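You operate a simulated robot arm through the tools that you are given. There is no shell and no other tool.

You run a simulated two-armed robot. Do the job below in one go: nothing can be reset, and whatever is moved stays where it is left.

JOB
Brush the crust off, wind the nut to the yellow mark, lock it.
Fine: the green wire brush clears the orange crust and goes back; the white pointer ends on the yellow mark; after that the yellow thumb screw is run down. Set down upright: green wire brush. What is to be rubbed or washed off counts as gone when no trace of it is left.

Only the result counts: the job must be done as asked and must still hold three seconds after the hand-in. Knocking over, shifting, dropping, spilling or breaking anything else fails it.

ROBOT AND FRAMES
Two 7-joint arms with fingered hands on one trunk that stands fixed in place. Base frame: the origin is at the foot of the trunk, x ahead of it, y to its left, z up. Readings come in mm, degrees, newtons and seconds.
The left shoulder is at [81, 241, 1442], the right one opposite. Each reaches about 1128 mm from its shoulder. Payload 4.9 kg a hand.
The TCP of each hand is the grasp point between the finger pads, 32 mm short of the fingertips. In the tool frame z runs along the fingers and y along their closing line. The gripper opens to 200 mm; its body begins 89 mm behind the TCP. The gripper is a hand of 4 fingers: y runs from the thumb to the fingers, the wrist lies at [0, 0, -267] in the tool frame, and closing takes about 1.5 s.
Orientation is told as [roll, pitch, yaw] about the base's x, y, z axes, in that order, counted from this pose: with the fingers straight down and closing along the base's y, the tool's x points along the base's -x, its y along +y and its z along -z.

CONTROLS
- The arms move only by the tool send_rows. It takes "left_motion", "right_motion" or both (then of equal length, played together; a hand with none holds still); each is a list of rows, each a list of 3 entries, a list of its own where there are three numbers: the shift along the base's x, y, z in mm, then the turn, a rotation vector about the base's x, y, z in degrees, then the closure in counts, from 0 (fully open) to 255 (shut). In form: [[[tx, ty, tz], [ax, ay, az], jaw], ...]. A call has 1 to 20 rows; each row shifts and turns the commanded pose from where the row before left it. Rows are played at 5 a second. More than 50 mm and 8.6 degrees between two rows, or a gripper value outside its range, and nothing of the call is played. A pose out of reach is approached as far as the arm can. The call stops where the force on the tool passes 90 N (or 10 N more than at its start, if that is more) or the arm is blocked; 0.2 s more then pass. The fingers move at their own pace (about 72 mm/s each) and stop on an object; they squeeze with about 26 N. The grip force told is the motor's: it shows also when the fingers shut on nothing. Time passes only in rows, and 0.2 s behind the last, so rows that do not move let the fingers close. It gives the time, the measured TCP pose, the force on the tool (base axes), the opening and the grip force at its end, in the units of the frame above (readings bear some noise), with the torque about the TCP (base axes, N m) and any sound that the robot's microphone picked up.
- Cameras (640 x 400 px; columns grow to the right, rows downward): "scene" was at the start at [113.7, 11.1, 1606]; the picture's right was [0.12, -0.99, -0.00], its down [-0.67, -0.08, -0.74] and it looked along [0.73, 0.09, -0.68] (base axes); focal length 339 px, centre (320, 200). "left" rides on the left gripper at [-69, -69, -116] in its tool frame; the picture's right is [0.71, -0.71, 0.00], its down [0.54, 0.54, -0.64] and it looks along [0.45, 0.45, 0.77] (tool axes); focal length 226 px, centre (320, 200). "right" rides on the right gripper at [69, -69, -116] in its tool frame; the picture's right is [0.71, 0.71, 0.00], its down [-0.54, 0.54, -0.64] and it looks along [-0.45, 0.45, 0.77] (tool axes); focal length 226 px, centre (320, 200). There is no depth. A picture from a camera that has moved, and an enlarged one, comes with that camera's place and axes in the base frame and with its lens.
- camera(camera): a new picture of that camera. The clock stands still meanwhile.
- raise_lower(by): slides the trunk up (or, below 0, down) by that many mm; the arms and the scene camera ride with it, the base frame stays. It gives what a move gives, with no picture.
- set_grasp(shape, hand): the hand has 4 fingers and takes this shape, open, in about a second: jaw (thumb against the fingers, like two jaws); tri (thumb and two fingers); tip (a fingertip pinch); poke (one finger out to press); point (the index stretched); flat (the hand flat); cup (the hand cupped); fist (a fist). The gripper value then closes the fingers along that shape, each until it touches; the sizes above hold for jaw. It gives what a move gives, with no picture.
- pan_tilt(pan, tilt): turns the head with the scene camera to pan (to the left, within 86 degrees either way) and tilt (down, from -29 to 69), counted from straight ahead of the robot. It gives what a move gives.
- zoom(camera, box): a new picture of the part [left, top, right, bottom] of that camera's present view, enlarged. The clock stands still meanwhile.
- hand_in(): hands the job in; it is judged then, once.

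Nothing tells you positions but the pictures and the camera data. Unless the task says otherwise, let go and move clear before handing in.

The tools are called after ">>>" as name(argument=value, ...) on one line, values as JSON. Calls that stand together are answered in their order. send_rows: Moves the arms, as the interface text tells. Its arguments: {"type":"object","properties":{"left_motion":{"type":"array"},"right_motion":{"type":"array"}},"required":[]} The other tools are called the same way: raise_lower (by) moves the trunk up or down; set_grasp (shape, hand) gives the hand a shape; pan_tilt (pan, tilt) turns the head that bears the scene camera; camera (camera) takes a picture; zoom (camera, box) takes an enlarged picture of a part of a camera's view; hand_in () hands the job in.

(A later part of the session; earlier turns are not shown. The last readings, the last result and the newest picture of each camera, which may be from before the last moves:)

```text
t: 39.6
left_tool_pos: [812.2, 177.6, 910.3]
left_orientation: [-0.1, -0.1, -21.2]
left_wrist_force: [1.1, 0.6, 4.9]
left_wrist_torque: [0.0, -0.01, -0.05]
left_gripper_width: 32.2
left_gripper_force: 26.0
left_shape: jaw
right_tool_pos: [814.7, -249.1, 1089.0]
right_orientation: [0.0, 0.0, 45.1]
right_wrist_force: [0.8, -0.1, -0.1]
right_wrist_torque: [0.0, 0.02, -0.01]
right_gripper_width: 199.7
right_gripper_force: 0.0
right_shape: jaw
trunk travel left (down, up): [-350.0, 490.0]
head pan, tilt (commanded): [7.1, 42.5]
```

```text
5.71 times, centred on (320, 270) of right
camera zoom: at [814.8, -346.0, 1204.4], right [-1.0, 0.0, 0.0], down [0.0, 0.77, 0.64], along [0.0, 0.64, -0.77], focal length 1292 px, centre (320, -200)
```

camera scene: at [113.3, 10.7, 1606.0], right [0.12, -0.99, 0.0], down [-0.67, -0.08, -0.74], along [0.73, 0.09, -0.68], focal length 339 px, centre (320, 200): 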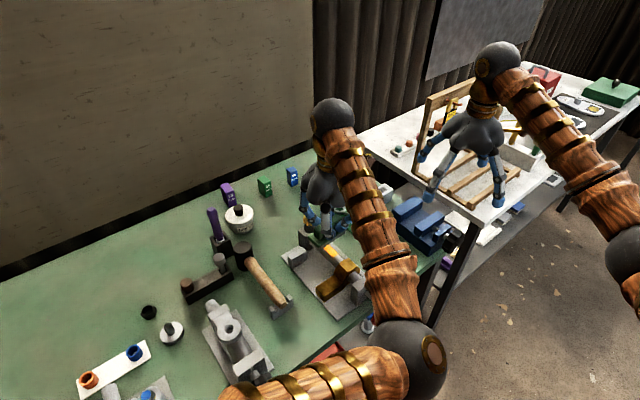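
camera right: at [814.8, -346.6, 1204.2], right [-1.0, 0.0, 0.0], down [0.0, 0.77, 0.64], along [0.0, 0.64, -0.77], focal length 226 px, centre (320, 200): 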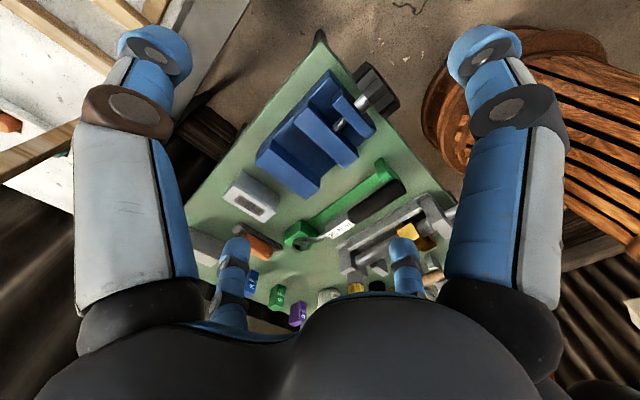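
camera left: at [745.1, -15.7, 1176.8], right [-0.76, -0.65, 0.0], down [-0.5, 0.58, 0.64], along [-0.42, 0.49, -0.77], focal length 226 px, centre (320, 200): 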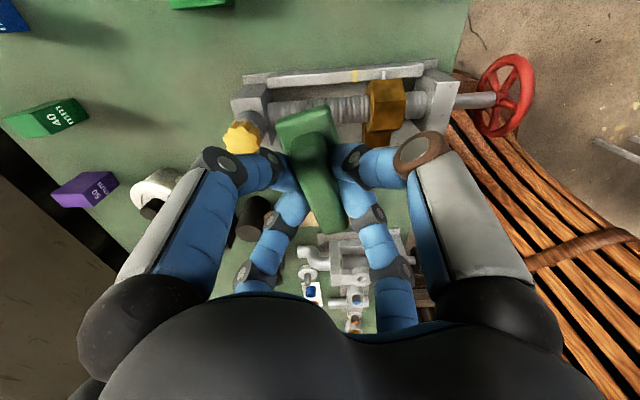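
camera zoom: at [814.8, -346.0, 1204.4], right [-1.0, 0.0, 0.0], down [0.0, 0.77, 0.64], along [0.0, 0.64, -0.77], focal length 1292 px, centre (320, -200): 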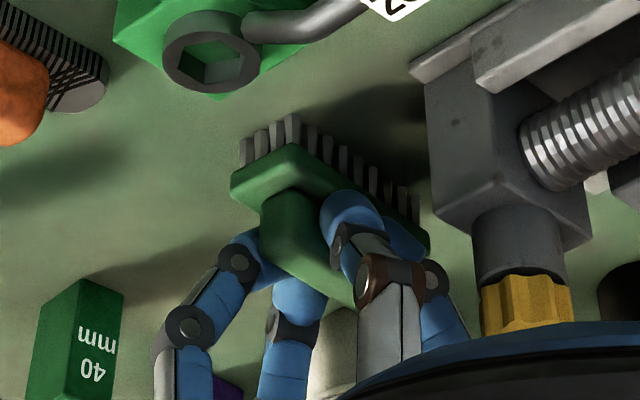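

The brush now rests on the bench at about 5 N. I'll open the fingers slightly to release it, then rise with the hand opening further.

>>> send_rows(left_motion=[[[0, 0, 0.5], [0, 0, 0], 208], [[0, 0, 0], [0, 0, 0], 200], [[0, 0, 1], [0, 0, 0], 192], [[0, 0, 3], [0, 0, 0], 185], [[0, 0, 4], [0, 0, 0], 175], [[0, 0, 0], [0, 0, 0], 170], [[0, 0, 0], [0, 0, 0], 170]])

>>> zoom(camera="left", box=[200, 60, 440, 260])

>>> zoom(camera="right", box=[270, 235, 370, 305])

```text
t: 41.2
left_tool_pos: [812.8, 177.4, 918.3]
left_orientation: [0.0, 0.1, -21.3]
left_wrist_force: [-0.4, 0.0, -0.4]
left_wrist_torque: [0.0, 0.01, -0.02]
left_gripper_width: 66.2
left_gripper_force: 0.0
left_shape: jaw
right_tool_pos: [815.5, -249.1, 1086.8]
right_orientation: [0.1, 0.0, 45.0]
right_wrist_force: [-0.7, -0.7, -0.4]
right_wrist_torque: [0.02, -0.04, 0.01]
right_gripper_width: 199.8
right_gripper_force: 0.2
right_shape: jaw
trunk travel left (down, up): [-350.0, 490.0]
head pan, tilt (commanded): [7.1, 42.5]
```

```text
2.00 times, centred on (320, 160) of left
camera zoom: at [851.5, 86.4, 1034.8], right [-0.92, -0.4, 0.0], down [-0.31, 0.7, 0.64], along [-0.26, 0.59, -0.77], focal length 452 px, centre (320, 280)
```

zoom: 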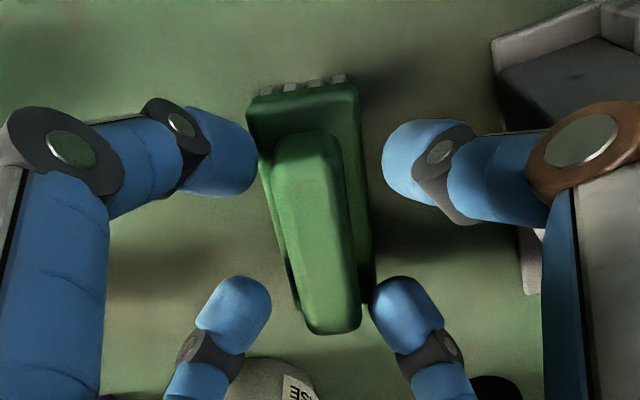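

```text
5.71 times, centred on (320, 270) of right
camera zoom: at [815.2, -345.9, 1204.1], right [-1.0, 0.0, 0.0], down [0.0, 0.77, 0.64], along [0.0, 0.64, -0.77], focal length 1292 px, centre (320, -200)
```

zoom: 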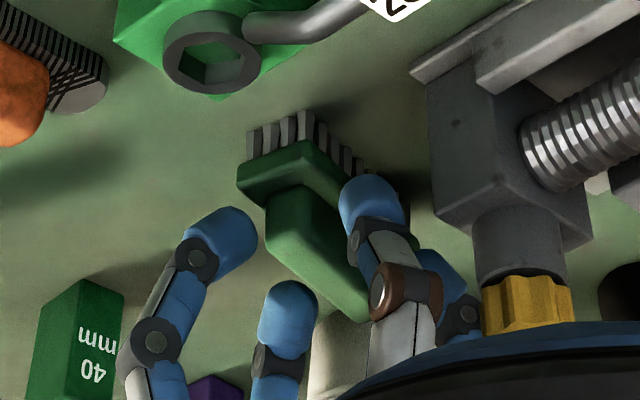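

The brush is upright on the bench but it turned a little on release. I'll rise clear and measure where it stands.

>>> send_rows(left_motion=[[[0, 0, 15], [0, 0, 0], 165], [[0, 0, 25], [0, 0, 0], 150], [[0, 0, 30], [0, 0, 0], 130], [[0, 0, 30], [0, 0, 0], 130], [[0, 0, 0], [0, 0, 0], 130]])

>>> zoom(camera="left", box=[230, 50, 410, 190])

>>> zoom(camera="right", box=[260, 220, 400, 310])

>>> zoom(camera="scene", box=[240, 150, 340, 240])

```text
t: 42.4
left_tool_pos: [810.6, 177.7, 1017.1]
left_orientation: [0.0, 0.1, -21.3]
left_wrist_force: [-0.2, -0.4, -0.1]
left_wrist_torque: [0.03, 0.0, 0.03]
left_gripper_width: 97.9
left_gripper_force: 0.0
left_shape: jaw
right_tool_pos: [814.1, -249.8, 1087.2]
right_orientation: [0.0, 0.1, 45.1]
right_wrist_force: [-0.4, -0.8, 0.0]
right_wrist_torque: [0.03, -0.01, -0.03]
right_gripper_width: 200.0
right_gripper_force: 0.1
right_shape: jaw
trunk travel left (down, up): [-350.0, 490.0]
head pan, tilt (commanded): [7.1, 42.5]
```

```text
2.86 times, centred on (320, 120) of left
camera zoom: at [851.6, 86.9, 1134.2], right [-0.92, -0.4, 0.0], down [-0.31, 0.7, 0.64], along [-0.26, 0.59, -0.77], focal length 646 px, centre (320, 429)
```

zoom: 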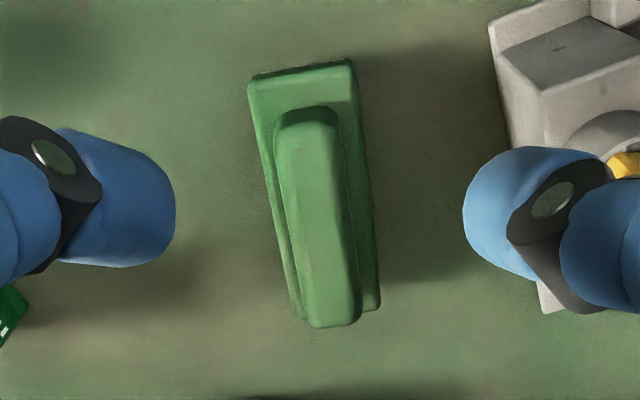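

```text
4.44 times, centred on (330, 265) of right
camera zoom: at [815.5, -345.3, 1204.0], right [-1.0, 0.0, 0.0], down [0.0, 0.77, 0.64], along [0.0, 0.64, -0.77], focal length 1005 px, centre (276, -89)
```

zoom: 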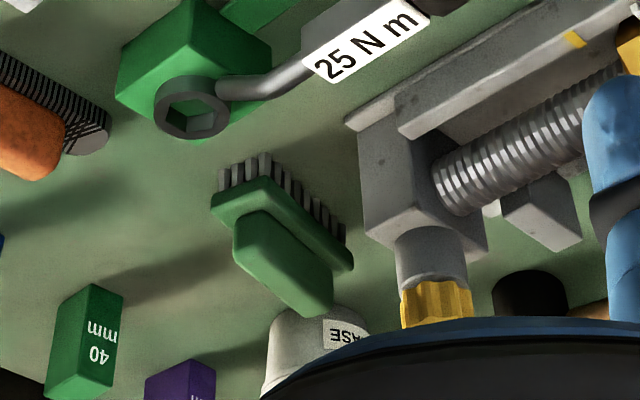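

```text
4.44 times, centred on (290, 195) of scene
camera zoom: at [114.1, 11.6, 1605.9], right [0.12, -0.99, 0.0], down [-0.67, -0.08, -0.74], along [0.73, 0.09, -0.68], focal length 1505 px, centre (453, 222)
```

zoom: 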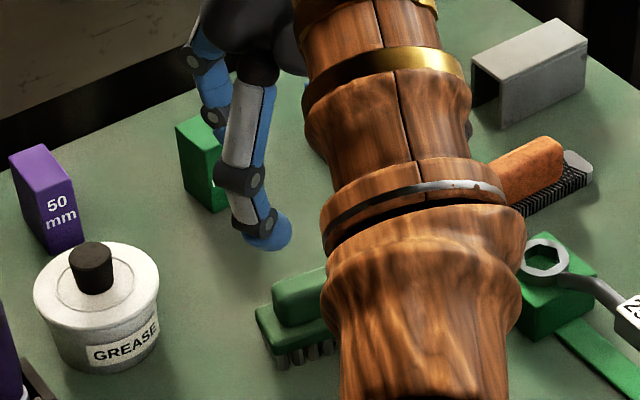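

The brush is back, upright: its centre is within about 1–2 mm of where it was and it is turned only about 8°. Next is the handwheel, so I'll park the left hand above the device as an eye on pointer and mark, and try the "poke" shape on the right hand.

>>> send_rows(left_motion=[[[0, 0, 30], [0, 0, 4], 130], [[0, 0, 30], [0, 0, 4], 100], [[-25, -22, 5], [0, 0, 4], 60], [[-30, -27, 0], [0, 0, 5], 0], [[-30, -27, 0], [0, 0, 0], 0], [[-30, -27, 0], [0, 0, 0], 0], [[-17, -16, 0], [0, 0, 0], 0], [[0, 0, 0], [0, 0, 0], 0]])

>>> set_grasp(hand="right", shape="poke")

>>> camera(camera="left")

>>> camera(camera="scene")

>>> camera(camera="right")

```text
t: 44.2
left_tool_pos: [679.8, 58.0, 1082.6]
left_orientation: [0.0, 0.1, -4.3]
left_wrist_force: [-0.2, 0.7, -0.3]
left_wrist_torque: [-0.02, 0.01, 0.01]
left_gripper_width: 200.0
left_gripper_force: 0.1
left_shape: jaw
right_tool_pos: [815.1, -249.6, 1087.2]
right_orientation: [0.0, 0.0, 45.0]
right_wrist_force: [-0.2, 0.1, 0.3]
right_wrist_torque: [-0.01, 0.02, 0.02]
right_gripper_width: 199.6
right_gripper_force: 0.0
right_shape: jaw
trunk travel left (down, up): [-350.0, 490.0]
head pan, tilt (commanded): [7.1, 42.5]
```

```text
t: 45.1
left_tool_pos: [679.4, 57.9, 1083.0]
left_orientation: [-0.1, 0.0, -4.3]
left_wrist_force: [-0.1, -0.4, 0.9]
left_wrist_torque: [-0.01, 0.02, 0.01]
left_gripper_width: 200.0
left_gripper_force: 0.1
left_shape: jaw
right_tool_pos: [815.3, -249.2, 1087.5]
right_orientation: [-0.1, 0.0, 45.0]
right_wrist_force: [0.0, 0.6, 1.2]
right_wrist_torque: [0.01, 0.0, 0.0]
right_gripper_width: 0.0
right_gripper_force: 0.1
right_shape: poke
trunk travel left (down, up): [-350.0, 490.0]
head pan, tilt (commanded): [7.1, 42.5]
```

```text
taken
camera left: at [744.5, -17.4, 1199.7], right [-0.76, -0.65, 0.0], down [-0.5, 0.58, 0.64], along [-0.42, 0.49, -0.77], focal length 226 px, centre (320, 200)
```

left: 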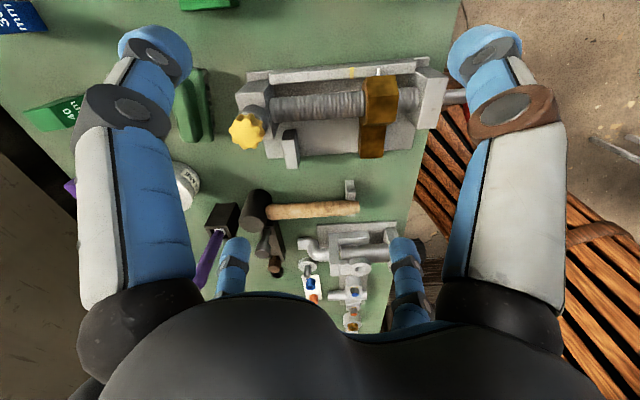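

```text
taken
camera scene: at [113.6, 10.9, 1606.0], right [0.12, -0.99, 0.0], down [-0.67, -0.08, -0.74], along [0.73, 0.09, -0.68], focal length 339 px, centre (320, 200)
```

scene: 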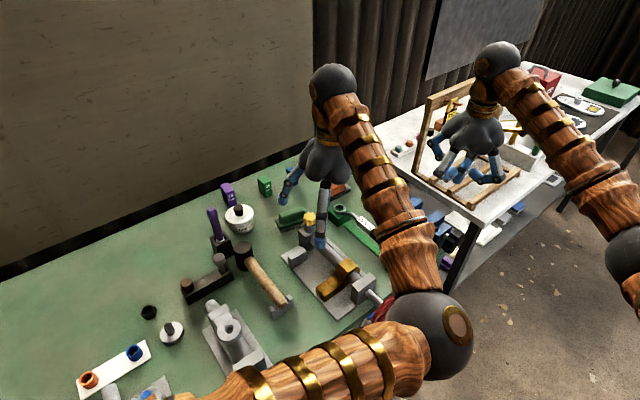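

```text
taken
camera right: at [815.1, -346.0, 1204.2], right [-1.0, 0.0, 0.0], down [0.0, 0.77, 0.64], along [0.0, 0.64, -0.77], focal length 226 px, centre (320, 200)
```

right: 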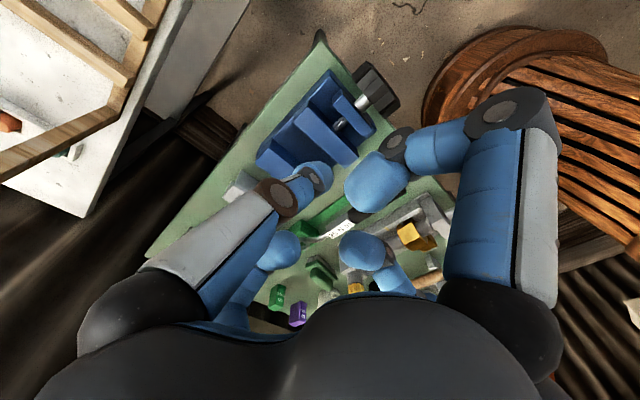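

From the left camera the pointer and mark are visible between the open fingers. I'll zoom on the right hand's poke shape and on the wheel.

>>> zoom(camera="scene", box=[410, 80, 530, 200])

>>> zoom(camera="left", box=[320, 40, 470, 130])

>>> zoom(camera="right", box=[220, 100, 440, 310])

```text
3.33 times, centred on (470, 140) of scene
camera zoom: at [113.6, 10.9, 1606.0], right [0.12, -0.99, 0.0], down [-0.67, -0.08, -0.74], along [0.73, 0.09, -0.68], focal length 1129 px, centre (-180, 400)
```

zoom: 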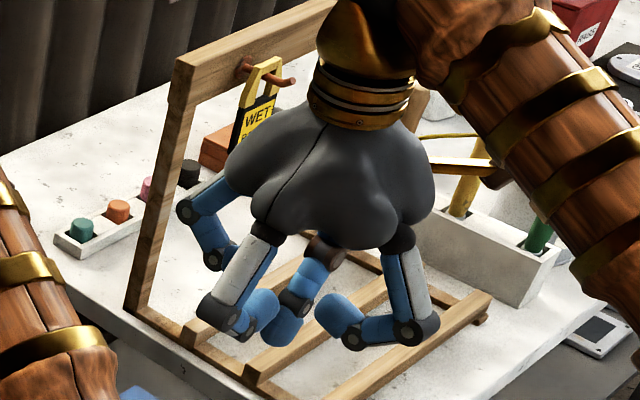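

```text
4.27 times, centred on (395, 85) of left
camera zoom: at [744.5, -17.4, 1199.7], right [-0.76, -0.65, 0.0], down [-0.5, 0.58, 0.64], along [-0.42, 0.49, -0.77], focal length 964 px, centre (0, 691)
```

zoom: 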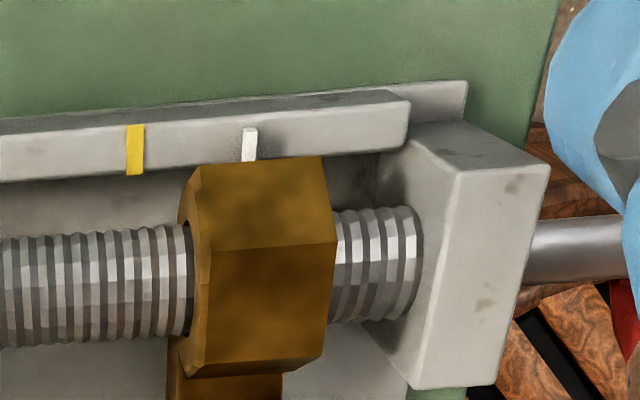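

```text
1.90 times, centred on (330, 205) of right
camera zoom: at [815.1, -346.0, 1204.2], right [-1.0, 0.0, 0.0], down [0.0, 0.77, 0.64], along [0.0, 0.64, -0.77], focal length 431 px, centre (301, 190)
```

zoom: 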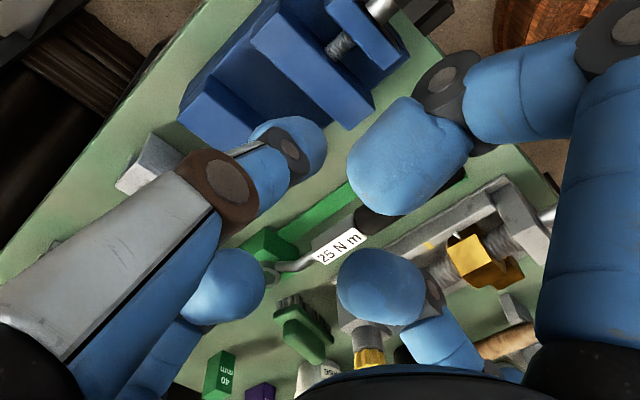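

The "poke" finger hardly protrudes past the others. I'll try "point", which should stretch one finger straight out.

>>> set_grasp(hand="right", shape="point")

>>> zoom(camera="scene", box=[410, 80, 530, 200])

>>> camera(camera="right")

```text
t: 46.0
left_tool_pos: [680.5, 58.0, 1084.2]
left_orientation: [0.0, 0.0, -4.2]
left_wrist_force: [0.0, 0.3, 0.1]
left_wrist_torque: [-0.01, -0.01, 0.02]
left_gripper_width: 200.1
left_gripper_force: 0.0
left_shape: jaw
right_tool_pos: [814.8, -249.5, 1088.6]
right_orientation: [-0.1, 0.0, 44.9]
right_wrist_force: [-0.2, 0.3, 0.0]
right_wrist_torque: [-0.01, 0.0, 0.02]
right_gripper_width: 195.4
right_gripper_force: 0.2
right_shape: point
trunk travel left (down, up): [-350.0, 490.0]
head pan, tilt (commanded): [7.1, 42.5]
```

```text
3.33 times, centred on (470, 140) of scene
camera zoom: at [113.7, 10.9, 1606.0], right [0.12, -0.99, 0.0], down [-0.67, -0.08, -0.74], along [0.73, 0.09, -0.68], focal length 1129 px, centre (-180, 400)
```

zoom: 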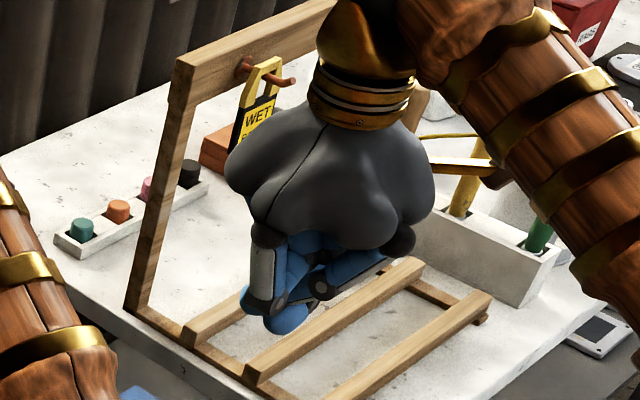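

```text
taken
camera right: at [815.2, -346.0, 1204.1], right [-1.0, 0.0, 0.0], down [0.0, 0.77, 0.64], along [0.0, 0.64, -0.77], focal length 226 px, centre (320, 200)
```

right: 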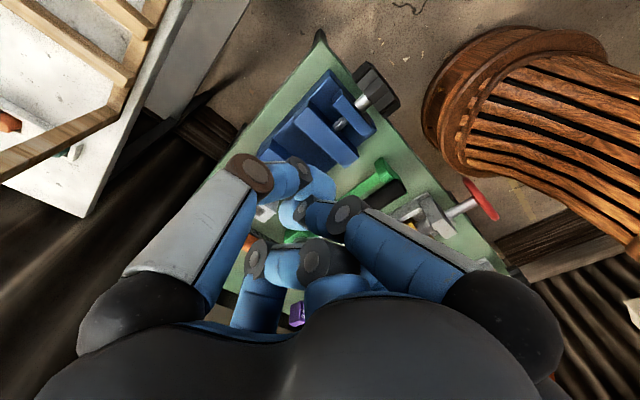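

The hand may still be changing shape. I'll let a second pass with the right hand's closure at 0 and look again.

>>> send_rows(right_motion=[[[0, 0, 0], [0, 0, 0], 0], [[0, 0, 0], [0, 0, 0], 0], [[0, 0, 0], [0, 0, 0], 0], [[0, 0, 0], [0, 0, 0], 0], [[0, 0, 0], [0, 0, 0], 0]])

>>> zoom(camera="scene", box=[410, 80, 530, 200])

>>> camera(camera="right")

```text
t: 47.2
left_tool_pos: [679.8, 58.9, 1083.6]
left_orientation: [0.0, 0.0, -4.3]
left_wrist_force: [0.2, 0.7, 0.6]
left_wrist_torque: [0.0, 0.01, 0.01]
left_gripper_width: 200.0
left_gripper_force: 0.1
left_shape: jaw
right_tool_pos: [814.1, -250.1, 1087.5]
right_orientation: [0.0, 0.1, 45.0]
right_wrist_force: [0.2, -0.1, 0.5]
right_wrist_torque: [0.0, -0.02, 0.0]
right_gripper_width: 195.9
right_gripper_force: 0.1
right_shape: point
trunk travel left (down, up): [-350.0, 490.0]
head pan, tilt (commanded): [7.1, 42.5]
```

```text
3.33 times, centred on (470, 140) of scene
camera zoom: at [113.7, 11.0, 1606.0], right [0.12, -0.99, 0.0], down [-0.67, -0.08, -0.74], along [0.73, 0.09, -0.68], focal length 1129 px, centre (-180, 400)
```

zoom: 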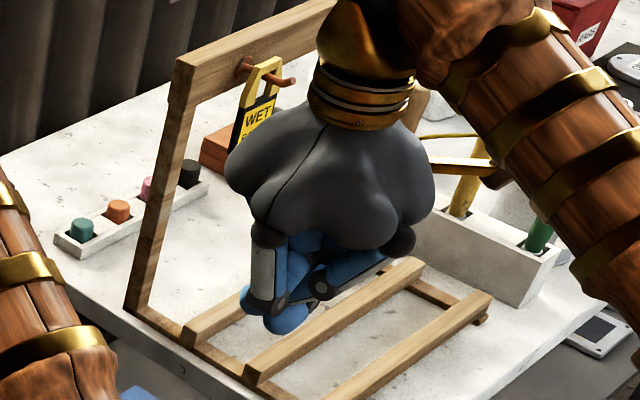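

```text
taken
camera right: at [815.1, -346.0, 1204.1], right [-1.0, 0.0, 0.0], down [0.0, 0.77, 0.64], along [0.0, 0.64, -0.77], focal length 226 px, centre (320, 200)
```

right: 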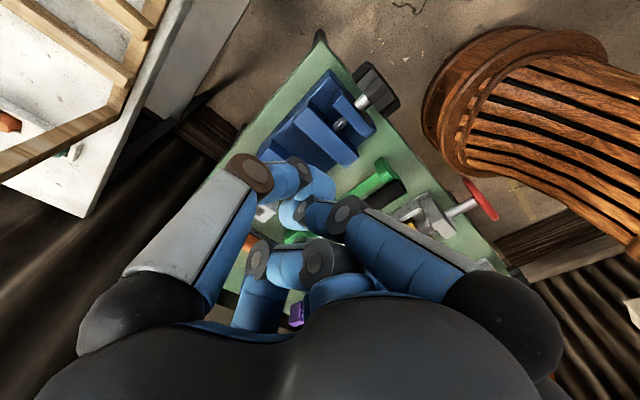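

The fingers look caught on one another. I'll go back to jaw first, then ask for point again.

>>> set_grasp(hand="right", shape="jaw")

>>> zoom(camera="scene", box=[410, 80, 530, 200])

>>> set_grasp(hand="right", shape="point")

>>> zoom(camera="scene", box=[410, 80, 530, 200])

>>> camera(camera="right")

```text
t: 48.1
left_tool_pos: [679.8, 57.2, 1083.6]
left_orientation: [0.0, 0.0, -4.3]
left_wrist_force: [-0.1, -0.5, -0.9]
left_wrist_torque: [-0.01, 0.01, -0.01]
left_gripper_width: 200.0
left_gripper_force: 0.1
left_shape: jaw
right_tool_pos: [814.6, -248.8, 1087.3]
right_orientation: [0.0, 0.0, 45.0]
right_wrist_force: [0.0, 0.4, 1.0]
right_wrist_torque: [0.0, -0.01, 0.03]
right_gripper_width: 200.0
right_gripper_force: 0.0
right_shape: jaw
trunk travel left (down, up): [-350.0, 490.0]
head pan, tilt (commanded): [7.1, 42.5]
```

```text
3.33 times, centred on (470, 140) of scene
camera zoom: at [113.7, 11.0, 1606.0], right [0.12, -0.99, 0.0], down [-0.67, -0.08, -0.74], along [0.73, 0.09, -0.68], focal length 1129 px, centre (-180, 400)
```

zoom: 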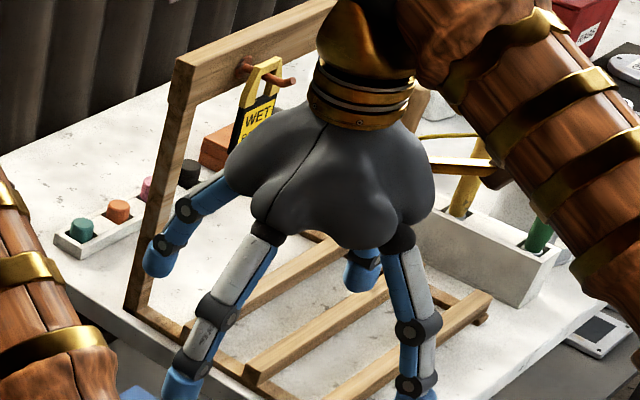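

```text
t: 49.0
left_tool_pos: [680.0, 58.8, 1083.3]
left_orientation: [-0.1, 0.0, -4.2]
left_wrist_force: [0.3, 0.5, -0.2]
left_wrist_torque: [0.0, -0.01, 0.02]
left_gripper_width: 200.0
left_gripper_force: 0.0
left_shape: jaw
right_tool_pos: [814.6, -249.6, 1087.4]
right_orientation: [0.0, 0.0, 45.0]
right_wrist_force: [-0.4, 0.1, -0.4]
right_wrist_torque: [-0.03, 0.03, 0.01]
right_gripper_width: 0.0
right_gripper_force: 0.0
right_shape: point
trunk travel left (down, up): [-350.0, 490.0]
head pan, tilt (commanded): [7.1, 42.5]
```

```text
3.33 times, centred on (470, 140) of scene
camera zoom: at [113.7, 11.0, 1606.0], right [0.12, -0.99, 0.0], down [-0.67, -0.08, -0.74], along [0.73, 0.09, -0.68], focal length 1129 px, centre (-180, 400)
```

zoom: 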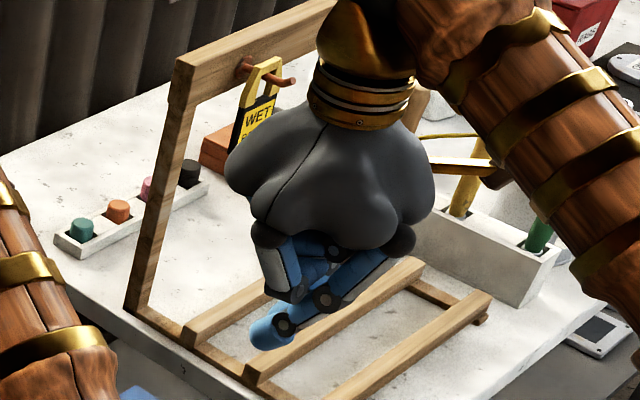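

```text
taken
camera right: at [815.2, -346.0, 1204.1], right [-1.0, 0.0, 0.0], down [0.0, 0.77, 0.64], along [0.0, 0.64, -0.77], focal length 226 px, centre (320, 200)
```

right: 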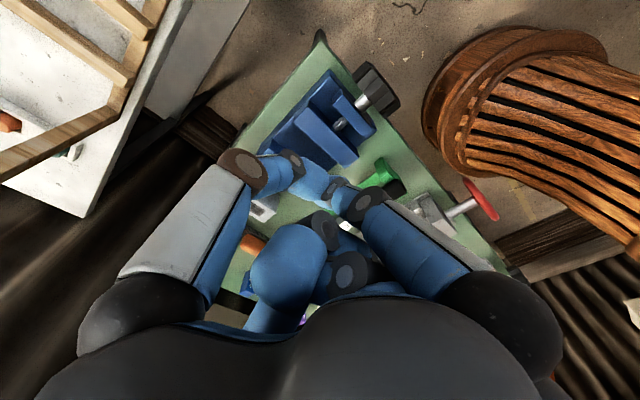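

"Point" does not give a usable finger either, so I'll use the four-finger jaw as a knob grip on the wheel rim and turn it about the wheel axis. First I'll bring the right hand round to the front right of the wheel.

>>> set_grasp(hand="right", shape="jaw")

>>> send_rows(right_motion=[[[-40, -9, 7], [0, 0, 0], 0], [[-44, -9, 7], [0, 0, 0], 0], [[-44, -9, 7], [0, 0, 0], 0], [[-44, -9, 7], [0, 0, 0], 0], [[-44, -9, 7], [0, 0, 0], 0], [[-44, -9, 7], [0, 0, 0], 0], [[-44, -9, 7], [0, 0, 0], 0], [[-44, -9, 7], [0, 0, 0], 0], [[-44, -9, 7], [0, 0, 0], 0], [[0, 0, 0], [0, 0, 0], 0]])

>>> camera(camera="scene")

```text
t: 49.9
left_tool_pos: [680.0, 57.2, 1083.0]
left_orientation: [-0.1, 0.0, -4.3]
left_wrist_force: [-0.1, 0.1, 0.4]
left_wrist_torque: [0.04, 0.0, -0.01]
left_gripper_width: 199.9
left_gripper_force: 0.0
left_shape: jaw
right_tool_pos: [814.7, -248.3, 1087.2]
right_orientation: [0.0, 0.0, 44.9]
right_wrist_force: [-0.4, -0.6, -0.7]
right_wrist_torque: [0.04, -0.01, 0.02]
right_gripper_width: 199.7
right_gripper_force: 0.1
right_shape: jaw
trunk travel left (down, up): [-350.0, 490.0]
head pan, tilt (commanded): [7.1, 42.5]
```

```text
t: 52.1
left_tool_pos: [681.3, 58.8, 1082.5]
left_orientation: [0.0, 0.0, -4.3]
left_wrist_force: [0.1, 1.0, 0.5]
left_wrist_torque: [-0.01, 0.08, 0.0]
left_gripper_width: 200.0
left_gripper_force: 0.0
left_shape: jaw
right_tool_pos: [425.2, -329.3, 1152.0]
right_orientation: [0.1, 0.0, 45.0]
right_wrist_force: [-0.4, -0.1, -0.1]
right_wrist_torque: [0.04, 0.02, 0.03]
right_gripper_width: 200.0
right_gripper_force: 0.0
right_shape: jaw
trunk travel left (down, up): [-350.0, 490.0]
head pan, tilt (commanded): [7.1, 42.5]
```

```text
taken
camera scene: at [114.9, 11.3, 1605.8], right [0.12, -0.99, 0.0], down [-0.67, -0.08, -0.74], along [0.73, 0.09, -0.68], focal length 339 px, centre (320, 200)
```

scene: 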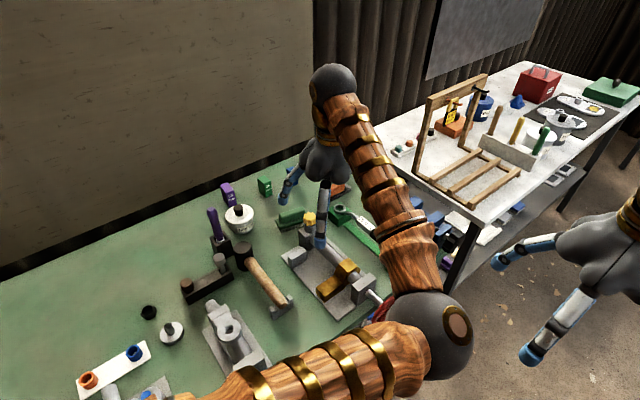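

The right hand is in free space in front of the bench. I'll tip it up so that the fingers point along the wheel axis, lowering it to about z≈950.

>>> send_rows(right_motion=[[[0, 0, -17], [5.3, -5.3, 0], 80], [[0, 0, -17], [5.3, -5.3, 0], 80], [[0, 0, -17], [5.3, -5.3, 0], 80], [[0, 0, -17], [5.3, -5.3, 0], 80], [[0, 0, -17], [5.3, -5.3, 0], 80], [[0, 0, -17], [5.3, -5.3, 0], 80], [[0, 0, -17], [5.3, -5.3, 0], 80], [[0, 0, -17], [5.3, -5.3, 0], 80], [[0, 0, -17], [5.3, -5.3, 0], 80], [[0, 0, -17], [5.3, -5.3, 0], 80], [[0, 0, -17], [5.3, -5.3, 0], 80], [[0, 0, -17], [5.3, -5.3, 0], 80], [[0, 0, 0], [0, 0, 0], 80]])

>>> camera(camera="scene")

>>> camera(camera="right")

```text
t: 54.9
left_tool_pos: [680.1, 58.0, 1084.9]
left_orientation: [0.0, 0.0, -4.2]
left_wrist_force: [-0.4, -0.5, -0.2]
left_wrist_torque: [-0.04, 0.0, -0.01]
left_gripper_width: 199.7
left_gripper_force: 0.0
left_shape: jaw
right_tool_pos: [464.8, -346.9, 965.1]
right_orientation: [153.0, -90.0, -107.9]
right_wrist_force: [-0.2, 0.2, 0.1]
right_wrist_torque: [0.02, 0.0, -0.01]
right_gripper_width: 137.7
right_gripper_force: 0.2
right_shape: jaw
right hand out of reach, approached as far as the arm can: row 3, 4, 6, 7, 8
trunk travel left (down, up): [-350.0, 490.0]
head pan, tilt (commanded): [7.1, 42.5]
```

```text
taken
camera scene: at [113.3, 11.0, 1606.0], right [0.12, -0.99, 0.0], down [-0.67, -0.08, -0.74], along [0.73, 0.09, -0.68], focal length 339 px, centre (320, 200)
```

scene: 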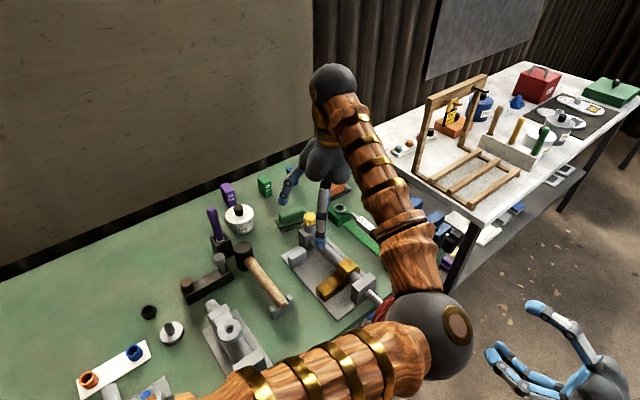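

```text
taken
camera right: at [430.8, -477.3, 897.1], right [-0.5, 0.5, -0.71], down [-0.84, -0.07, 0.54], along [0.22, 0.86, 0.46], focal length 226 px, centre (320, 200)
```

right: 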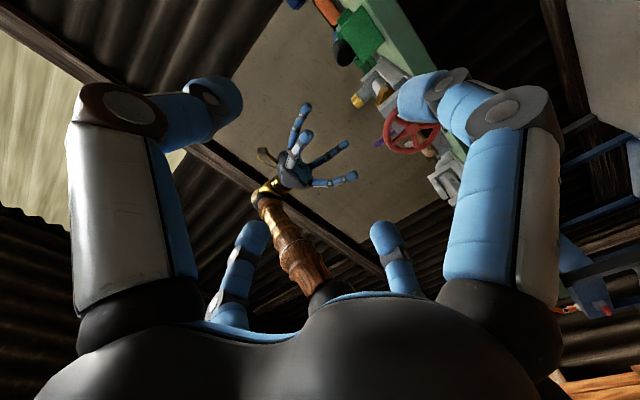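

The right hand now points along the wheel axis. Before approaching, I'll test how far the wrist can roll about that axis here in free space.

>>> send_rows(right_motion=[[[0, 0, 0], [5.9, 5.9, 0], 80], [[0, 0, 0], [5.9, 5.9, 0], 80], [[0, 0, 0], [5.9, 5.9, 0], 80], [[0, 0, 0], [5.9, 5.9, 0], 80], [[0, 0, 0], [5.9, 5.9, 0], 80], [[0, 0, 0], [5.9, 5.9, 0], 80], [[0, 0, 0], [5.9, 5.9, 0], 80], [[0, 0, 0], [5.9, 5.9, 0], 80], [[0, 0, 0], [5.9, 5.9, 0], 80], [[0, 0, 0], [5.9, 5.9, 0], 80], [[0, 0, 0], [0, 0, 0], 80]])

>>> camera(camera="right")

```text
t: 57.3
left_tool_pos: [679.1, 57.7, 1083.9]
left_orientation: [0.0, -0.1, -4.3]
left_wrist_force: [-0.2, 0.4, -0.1]
left_wrist_torque: [-0.01, -0.04, 0.0]
left_gripper_width: 200.1
left_gripper_force: 0.1
left_shape: jaw
right_tool_pos: [463.3, -347.2, 965.6]
right_orientation: [90.1, -6.5, -44.9]
right_wrist_force: [-0.1, -1.3, -0.5]
right_wrist_torque: [0.01, 0.02, 0.0]
right_gripper_width: 137.5
right_gripper_force: 0.0
right_shape: jaw
trunk travel left (down, up): [-350.0, 490.0]
head pan, tilt (commanded): [7.1, 42.5]
```

```text
taken
camera right: at [339.3, -385.7, 889.4], right [-0.55, 0.55, 0.62], down [-0.12, -0.79, 0.6], along [0.82, 0.26, 0.5], focal length 226 px, centre (320, 200)
```

right: 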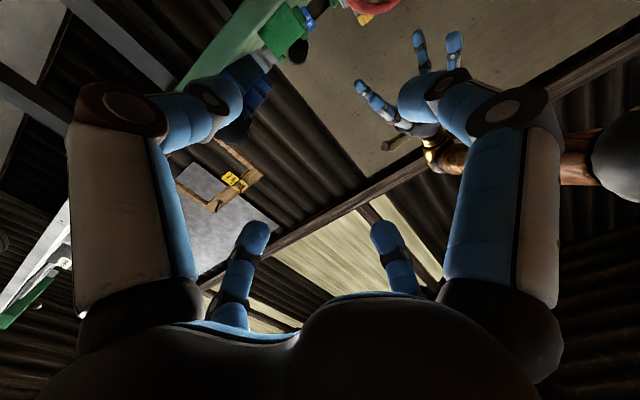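

The +83° roll went through cleanly. I'll keep rolling the same way to find the limit.

>>> send_rows(right_motion=[[[0, 0, 0], [5.9, 5.9, 0], 80], [[0, 0, 0], [5.9, 5.9, 0], 80], [[0, 0, 0], [5.9, 5.9, 0], 80], [[0, 0, 0], [5.9, 5.9, 0], 80], [[0, 0, 0], [5.9, 5.9, 0], 80], [[0, 0, 0], [5.9, 5.9, 0], 80], [[0, 0, 0], [5.9, 5.9, 0], 80], [[0, 0, 0], [5.9, 5.9, 0], 80], [[0, 0, 0], [5.9, 5.9, 0], 80], [[0, 0, 0], [5.9, 5.9, 0], 80], [[0, 0, 0], [0, 0, 0], 80]])

```text
t: 59.7
left_tool_pos: [680.8, 57.8, 1082.3]
left_orientation: [0.0, 0.0, -4.4]
left_wrist_force: [-1.2, -0.4, -0.2]
left_wrist_torque: [-0.02, -0.02, -0.02]
left_gripper_width: 200.2
left_gripper_force: 0.1
left_shape: jaw
right_tool_pos: [463.2, -347.8, 965.5]
right_orientation: [90.3, 77.0, -44.8]
right_wrist_force: [-0.6, -0.4, -0.3]
right_wrist_torque: [-0.02, -0.03, 0.0]
right_gripper_width: 137.6
right_gripper_force: 0.1
right_shape: jaw
trunk travel left (down, up): [-350.0, 490.0]
head pan, tilt (commanded): [7.1, 42.5]
```

Still free after 167° of roll. I'll continue.

>>> send_rows(right_motion=[[[0, 0, 0], [5.9, 5.9, 0], 80], [[0, 0, 0], [5.9, 5.9, 0], 80], [[0, 0, 0], [5.9, 5.9, 0], 80], [[0, 0, 0], [5.9, 5.9, 0], 80], [[0, 0, 0], [5.9, 5.9, 0], 80], [[0, 0, 0], [5.9, 5.9, 0], 80], [[0, 0, 0], [5.9, 5.9, 0], 80], [[0, 0, 0], [5.9, 5.9, 0], 80], [[0, 0, 0], [5.9, 5.9, 0], 80], [[0, 0, 0], [5.9, 5.9, 0], 80], [[0, 0, 0], [0, 0, 0], 80]])

>>> camera(camera="right")

>>> camera(camera="scene")

```text
t: 62.1
left_tool_pos: [679.3, 59.3, 1082.9]
left_orientation: [0.0, 0.0, -4.4]
left_wrist_force: [-0.6, 0.5, -0.1]
left_wrist_torque: [-0.04, 0.02, -0.01]
left_gripper_width: 199.7
left_gripper_force: 0.1
left_shape: jaw
right_tool_pos: [463.8, -347.5, 965.8]
right_orientation: [-89.9, 19.7, 134.8]
right_wrist_force: [0.6, -0.5, -0.9]
right_wrist_torque: [0.0, 0.03, -0.03]
right_gripper_width: 137.8
right_gripper_force: 0.0
right_shape: jaw
trunk travel left (down, up): [-350.0, 490.0]
head pan, tilt (commanded): [7.1, 42.5]
```

```text
taken
camera right: at [411.9, -458.0, 1053.6], right [0.64, -0.64, -0.43], down [-0.69, -0.22, -0.69], along [0.35, 0.74, -0.58], focal length 226 px, centre (320, 200)
```

right: 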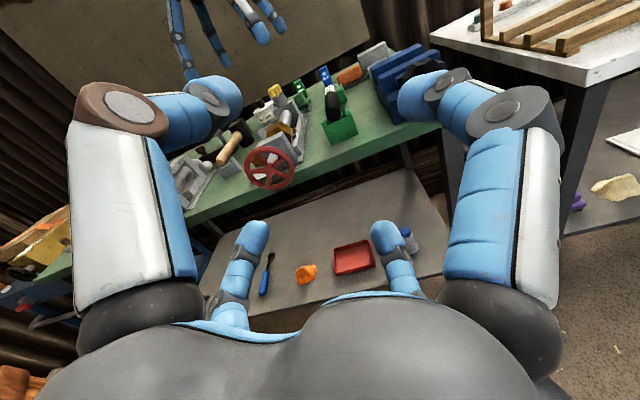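

```text
taken
camera scene: at [113.4, 11.0, 1606.0], right [0.12, -0.99, 0.0], down [-0.67, -0.08, -0.74], along [0.73, 0.09, -0.68], focal length 339 px, centre (320, 200)
```

scene: 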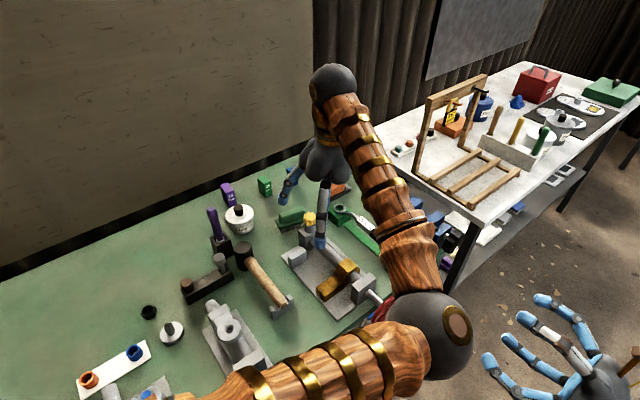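

The wrist has rolled 250° with no limit yet, and the camera now sits upper right with a clear frontal view of the wheel. I'll zoom in on it.

>>> zoom(camera="right", box=[220, 80, 320, 200])

>>> zoom(camera="right", box=[160, 60, 460, 300])

```text
3.33 times, centred on (270, 140) of right
camera zoom: at [411.9, -458.0, 1053.6], right [0.64, -0.64, -0.43], down [-0.69, -0.22, -0.69], along [0.35, 0.74, -0.58], focal length 754 px, centre (487, 400)
```

zoom: 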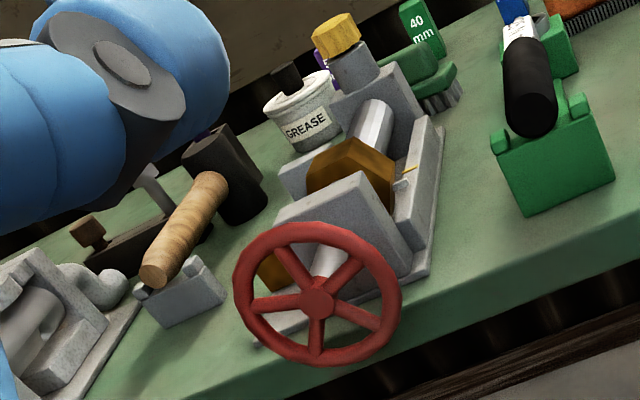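

```text
1.67 times, centred on (310, 180) of right
camera zoom: at [411.9, -458.0, 1053.6], right [0.64, -0.64, -0.43], down [-0.69, -0.22, -0.69], along [0.35, 0.74, -0.58], focal length 377 px, centre (337, 233)
```

zoom: 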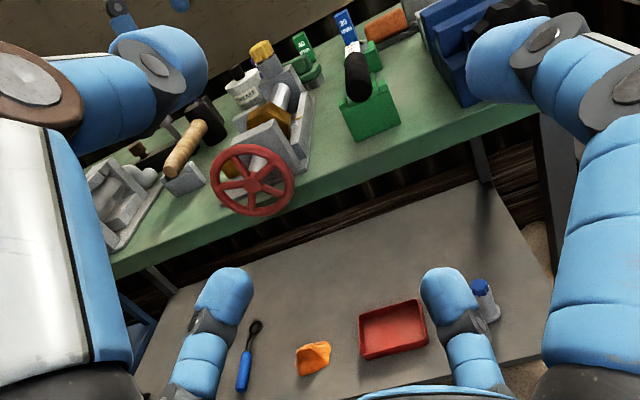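

The wheel has five spokes and a radius of about 45 mm, centred near (529, -92, 895). I'll bring the right hand onto its axis, still well in front, and check alignment.

>>> send_rows(right_motion=[[[-13, 34.3, -17.7], [0, 0, 0], 80], [[-13, 34.3, -17.7], [0, 0, 0], 80], [[-13, 34.3, -17.7], [0, 0, 0], 80], [[-13, 34.3, -17.7], [0, 0, 0], 80], [[0, 0, 0], [0, 0, 0], 80]])

>>> camera(camera="right")

>>> camera(camera="scene")

```text
t: 63.5
left_tool_pos: [682.8, 42.5, 1084.2]
left_orientation: [1.1, 0.2, -4.3]
left_wrist_force: [-0.8, 1.3, 0.6]
left_wrist_torque: [0.0, -0.08, 0.01]
left_gripper_width: 199.7
left_gripper_force: 0.0
left_shape: jaw
right_tool_pos: [444.3, -229.7, 917.3]
right_orientation: [-92.9, 23.1, 134.7]
right_wrist_force: [-0.2, -0.7, 0.4]
right_wrist_torque: [-0.04, 0.04, 0.0]
right_gripper_width: 137.5
right_gripper_force: 0.0
right_shape: jaw
trunk travel left (down, up): [-350.0, 490.0]
head pan, tilt (commanded): [7.1, 42.5]
stopped in row 5 (right hand): the arm was blocked; the commanded pose is now the measured one
```

```text
taken
camera right: at [387.3, -339.2, 1003.6], right [0.68, -0.63, -0.37], down [-0.63, -0.24, -0.74], along [0.38, 0.74, -0.56], focal length 226 px, centre (320, 200)
```

right: 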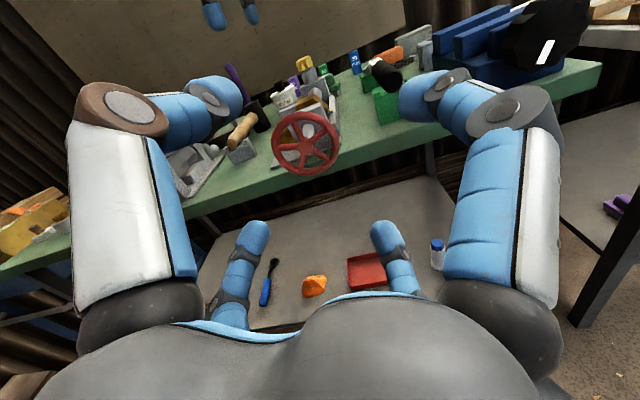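

```text
taken
camera scene: at [116.5, -13.9, 1607.1], right [0.12, -0.99, -0.02], down [-0.67, -0.07, -0.74], along [0.73, 0.1, -0.68], focal length 339 px, centre (320, 200)
```

scene: 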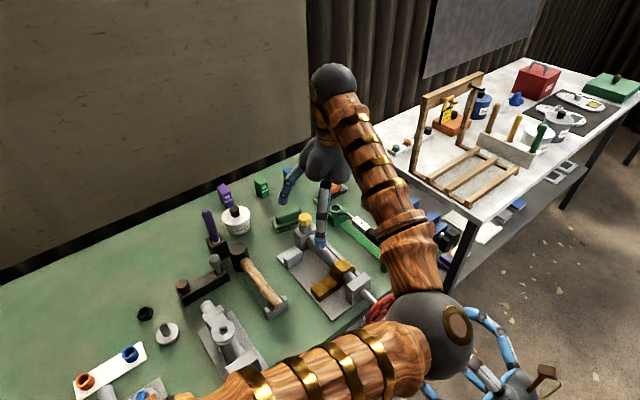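

The right arm pressed against something and swayed the trunk, probably its elbow meeting the left arm or the trunk. I'll back off at once and look around.

>>> send_rows(right_motion=[[[13, -34.3, 17.7], [0, 0, 0], 80], [[13, -34.3, 17.7], [0, 0, 0], 80], [[0, 0, 0], [0, 0, 0], 80]])

>>> pan_tilt(pan=-35, tilt=60)

>>> camera(camera="scene")

```text
t: 64.3
left_tool_pos: [676.9, 54.2, 1084.9]
left_orientation: [0.1, -0.2, -4.4]
left_wrist_force: [-1.1, -0.4, 1.2]
left_wrist_torque: [0.0, -0.09, -0.02]
left_gripper_width: 200.0
left_gripper_force: 0.1
left_shape: jaw
right_tool_pos: [462.4, -286.3, 952.7]
right_orientation: [-91.9, 23.2, 134.8]
right_wrist_force: [-1.3, 0.0, 1.3]
right_wrist_torque: [0.01, 0.05, -0.03]
right_gripper_width: 137.4
right_gripper_force: 0.1
right_shape: jaw
trunk travel left (down, up): [-350.0, 490.0]
head pan, tilt (commanded): [7.1, 42.5]
```

```text
t: 65.4
left_tool_pos: [678.6, 56.9, 1084.1]
left_orientation: [0.0, 0.0, -4.3]
left_wrist_force: [0.1, 0.5, 0.0]
left_wrist_torque: [0.0, -0.05, 0.01]
left_gripper_width: 200.0
left_gripper_force: 0.0
left_shape: jaw
right_tool_pos: [463.8, -283.8, 952.6]
right_orientation: [-91.9, 23.1, 135.1]
right_wrist_force: [-0.3, 0.7, 0.1]
right_wrist_torque: [0.0, 0.0, 0.01]
right_gripper_width: 137.2
right_gripper_force: 0.2
right_shape: jaw
trunk travel left (down, up): [-350.0, 490.0]
head pan, tilt (commanded): [-35.0, 60.0]
```

```text
taken
camera scene: at [84.9, -37.6, 1582.9], right [-0.57, -0.82, 0.0], down [-0.71, 0.5, -0.5], along [0.41, -0.29, -0.87], focal length 339 px, centre (320, 200)
```

scene: 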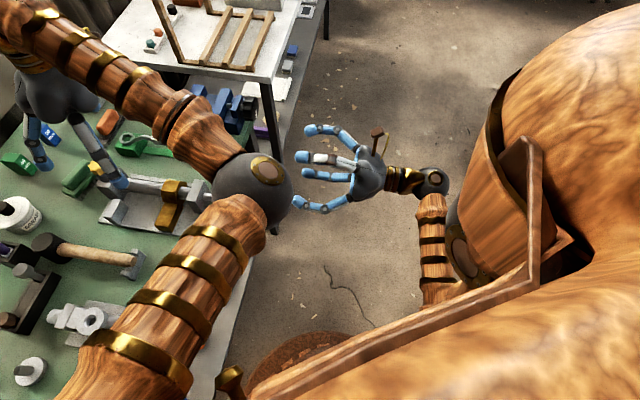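

The chest is right next to the folded right elbow, which is what blocked it. Raising the trunk will straighten that arm and free the elbow, so I'll raise it 220 mm and then bring the right hand down again.

>>> raise_lower(by=220)

>>> camera(camera="scene")

```text
t: 67.7
left_tool_pos: [680.2, 57.4, 1303.4]
left_orientation: [-0.1, 0.0, -4.3]
left_wrist_force: [-0.2, -0.2, -0.9]
left_wrist_torque: [0.0, 0.03, 0.01]
left_gripper_width: 200.0
left_gripper_force: 0.0
left_shape: jaw
right_tool_pos: [464.2, -283.1, 1172.4]
right_orientation: [-91.8, 23.0, 134.9]
right_wrist_force: [-0.4, -0.1, 0.7]
right_wrist_torque: [0.01, 0.02, -0.03]
right_gripper_width: 137.5
right_gripper_force: 0.1
right_shape: jaw
trunk travel left (down, up): [-570.0, 270.0]
head pan, tilt (commanded): [-35.0, 60.0]
```

```text
taken
camera scene: at [85.5, -37.6, 1802.8], right [-0.57, -0.82, 0.0], down [-0.71, 0.5, -0.5], along [0.41, -0.29, -0.87], focal length 339 px, centre (320, 200)
```

scene: 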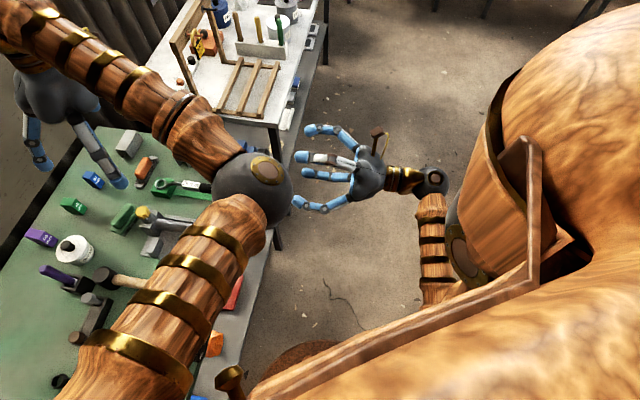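

I'll lower the right hand beside the wheel first, correcting the small tilt it picked up, and then check for any blocking.

>>> send_rows(right_motion=[[[0, 0, -36], [-0.6, 0.6, -0.4], 80], [[0, 0, -36], [-0.64, 0.64, -0.35], 80], [[0, 0, -36], [0, 0, 0], 80], [[0, 0, -36], [0, 0, 0], 80], [[0, 0, -36], [0, 0, 0], 80], [[0, 0, -40], [0, 0, 0], 80], [[0, 0, -40], [0, 0, 0], 80], [[0, 0, 0], [0, 0, 0], 80]])

>>> camera(camera="scene")

```text
t: 69.5
left_tool_pos: [680.2, 57.8, 1304.5]
left_orientation: [0.1, 0.0, -4.3]
left_wrist_force: [0.9, 0.0, -0.1]
left_wrist_torque: [0.03, 0.0, 0.01]
left_gripper_width: 199.7
left_gripper_force: 0.0
left_shape: jaw
right_tool_pos: [462.6, -282.5, 912.5]
right_orientation: [-89.8, 23.2, 135.0]
right_wrist_force: [0.1, -0.4, -0.1]
right_wrist_torque: [0.01, 0.0, 0.0]
right_gripper_width: 137.6
right_gripper_force: 0.1
right_shape: jaw
trunk travel left (down, up): [-570.0, 270.0]
head pan, tilt (commanded): [-35.0, 60.0]
```

```text
taken
camera scene: at [85.0, -37.3, 1802.9], right [-0.57, -0.82, 0.0], down [-0.71, 0.5, -0.5], along [0.41, -0.29, -0.87], focal length 339 px, centre (320, 200)
```

scene: 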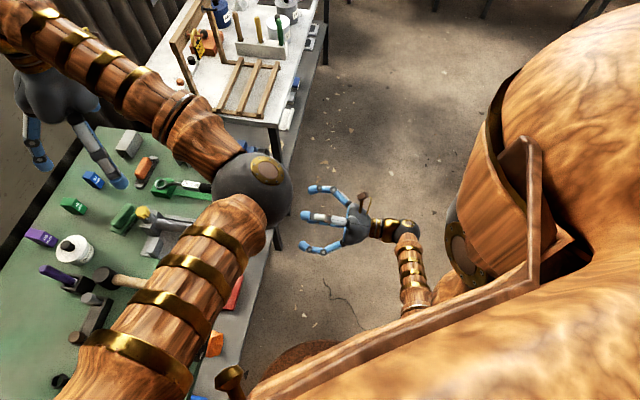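

That worked with no blocking. Now I'll shift sideways onto the wheel axis.

>>> send_rows(right_motion=[[[-15.5, 15.5, -4.4], [0, 0, 0], 80], [[-15.5, 15.5, -4.4], [0, 0, 0], 80], [[-15.5, 15.5, -4.4], [0, 0, 0], 80], [[-15.3, 15.3, -4.4], [0, 0, 0], 80], [[0, 0, 0], [0, 0, 0], 80]])

>>> camera(camera="right")

>>> camera(camera="scene")

```text
t: 70.7
left_tool_pos: [696.6, 46.4, 1293.1]
left_orientation: [0.4, 0.9, -4.3]
left_wrist_force: [-0.1, -0.5, 0.7]
left_wrist_torque: [0.04, -0.01, -0.01]
left_gripper_width: 200.0
left_gripper_force: 0.1
left_shape: jaw
right_tool_pos: [421.3, -233.1, 889.7]
right_orientation: [-90.0, 22.9, 134.9]
right_wrist_force: [0.3, 0.0, -0.9]
right_wrist_torque: [-0.02, 0.01, -0.04]
right_gripper_width: 137.5
right_gripper_force: 0.1
right_shape: jaw
trunk travel left (down, up): [-570.0, 270.0]
head pan, tilt (commanded): [-35.0, 60.0]
```

```text
taken
camera right: at [365.9, -339.7, 981.2], right [0.65, -0.66, -0.38], down [-0.66, -0.25, -0.71], along [0.37, 0.71, -0.6], focal length 226 px, centre (320, 200)
```

right: 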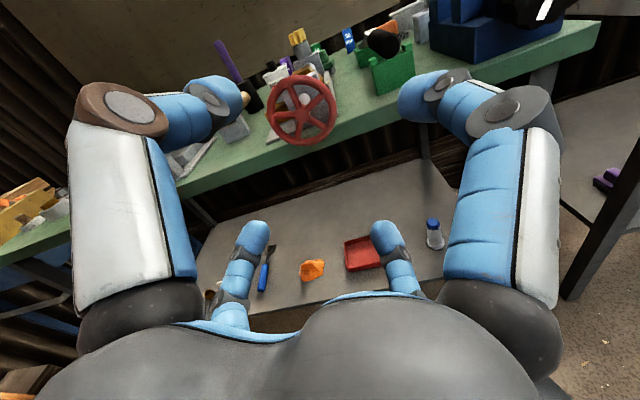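

```text
taken
camera scene: at [109.2, -53.9, 1800.2], right [-0.57, -0.82, 0.0], down [-0.72, 0.5, -0.48], along [0.4, -0.28, -0.87], focal length 339 px, centre (320, 200)
```

scene: 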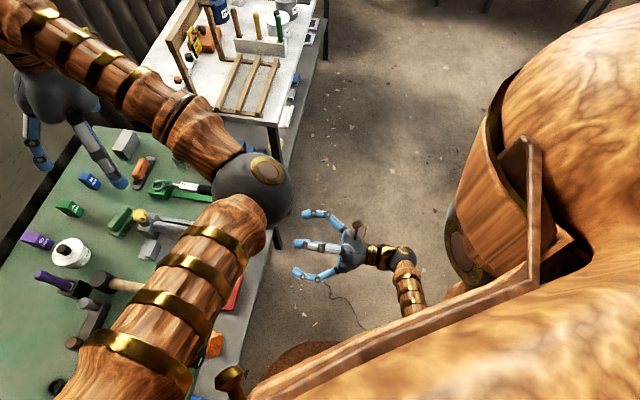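

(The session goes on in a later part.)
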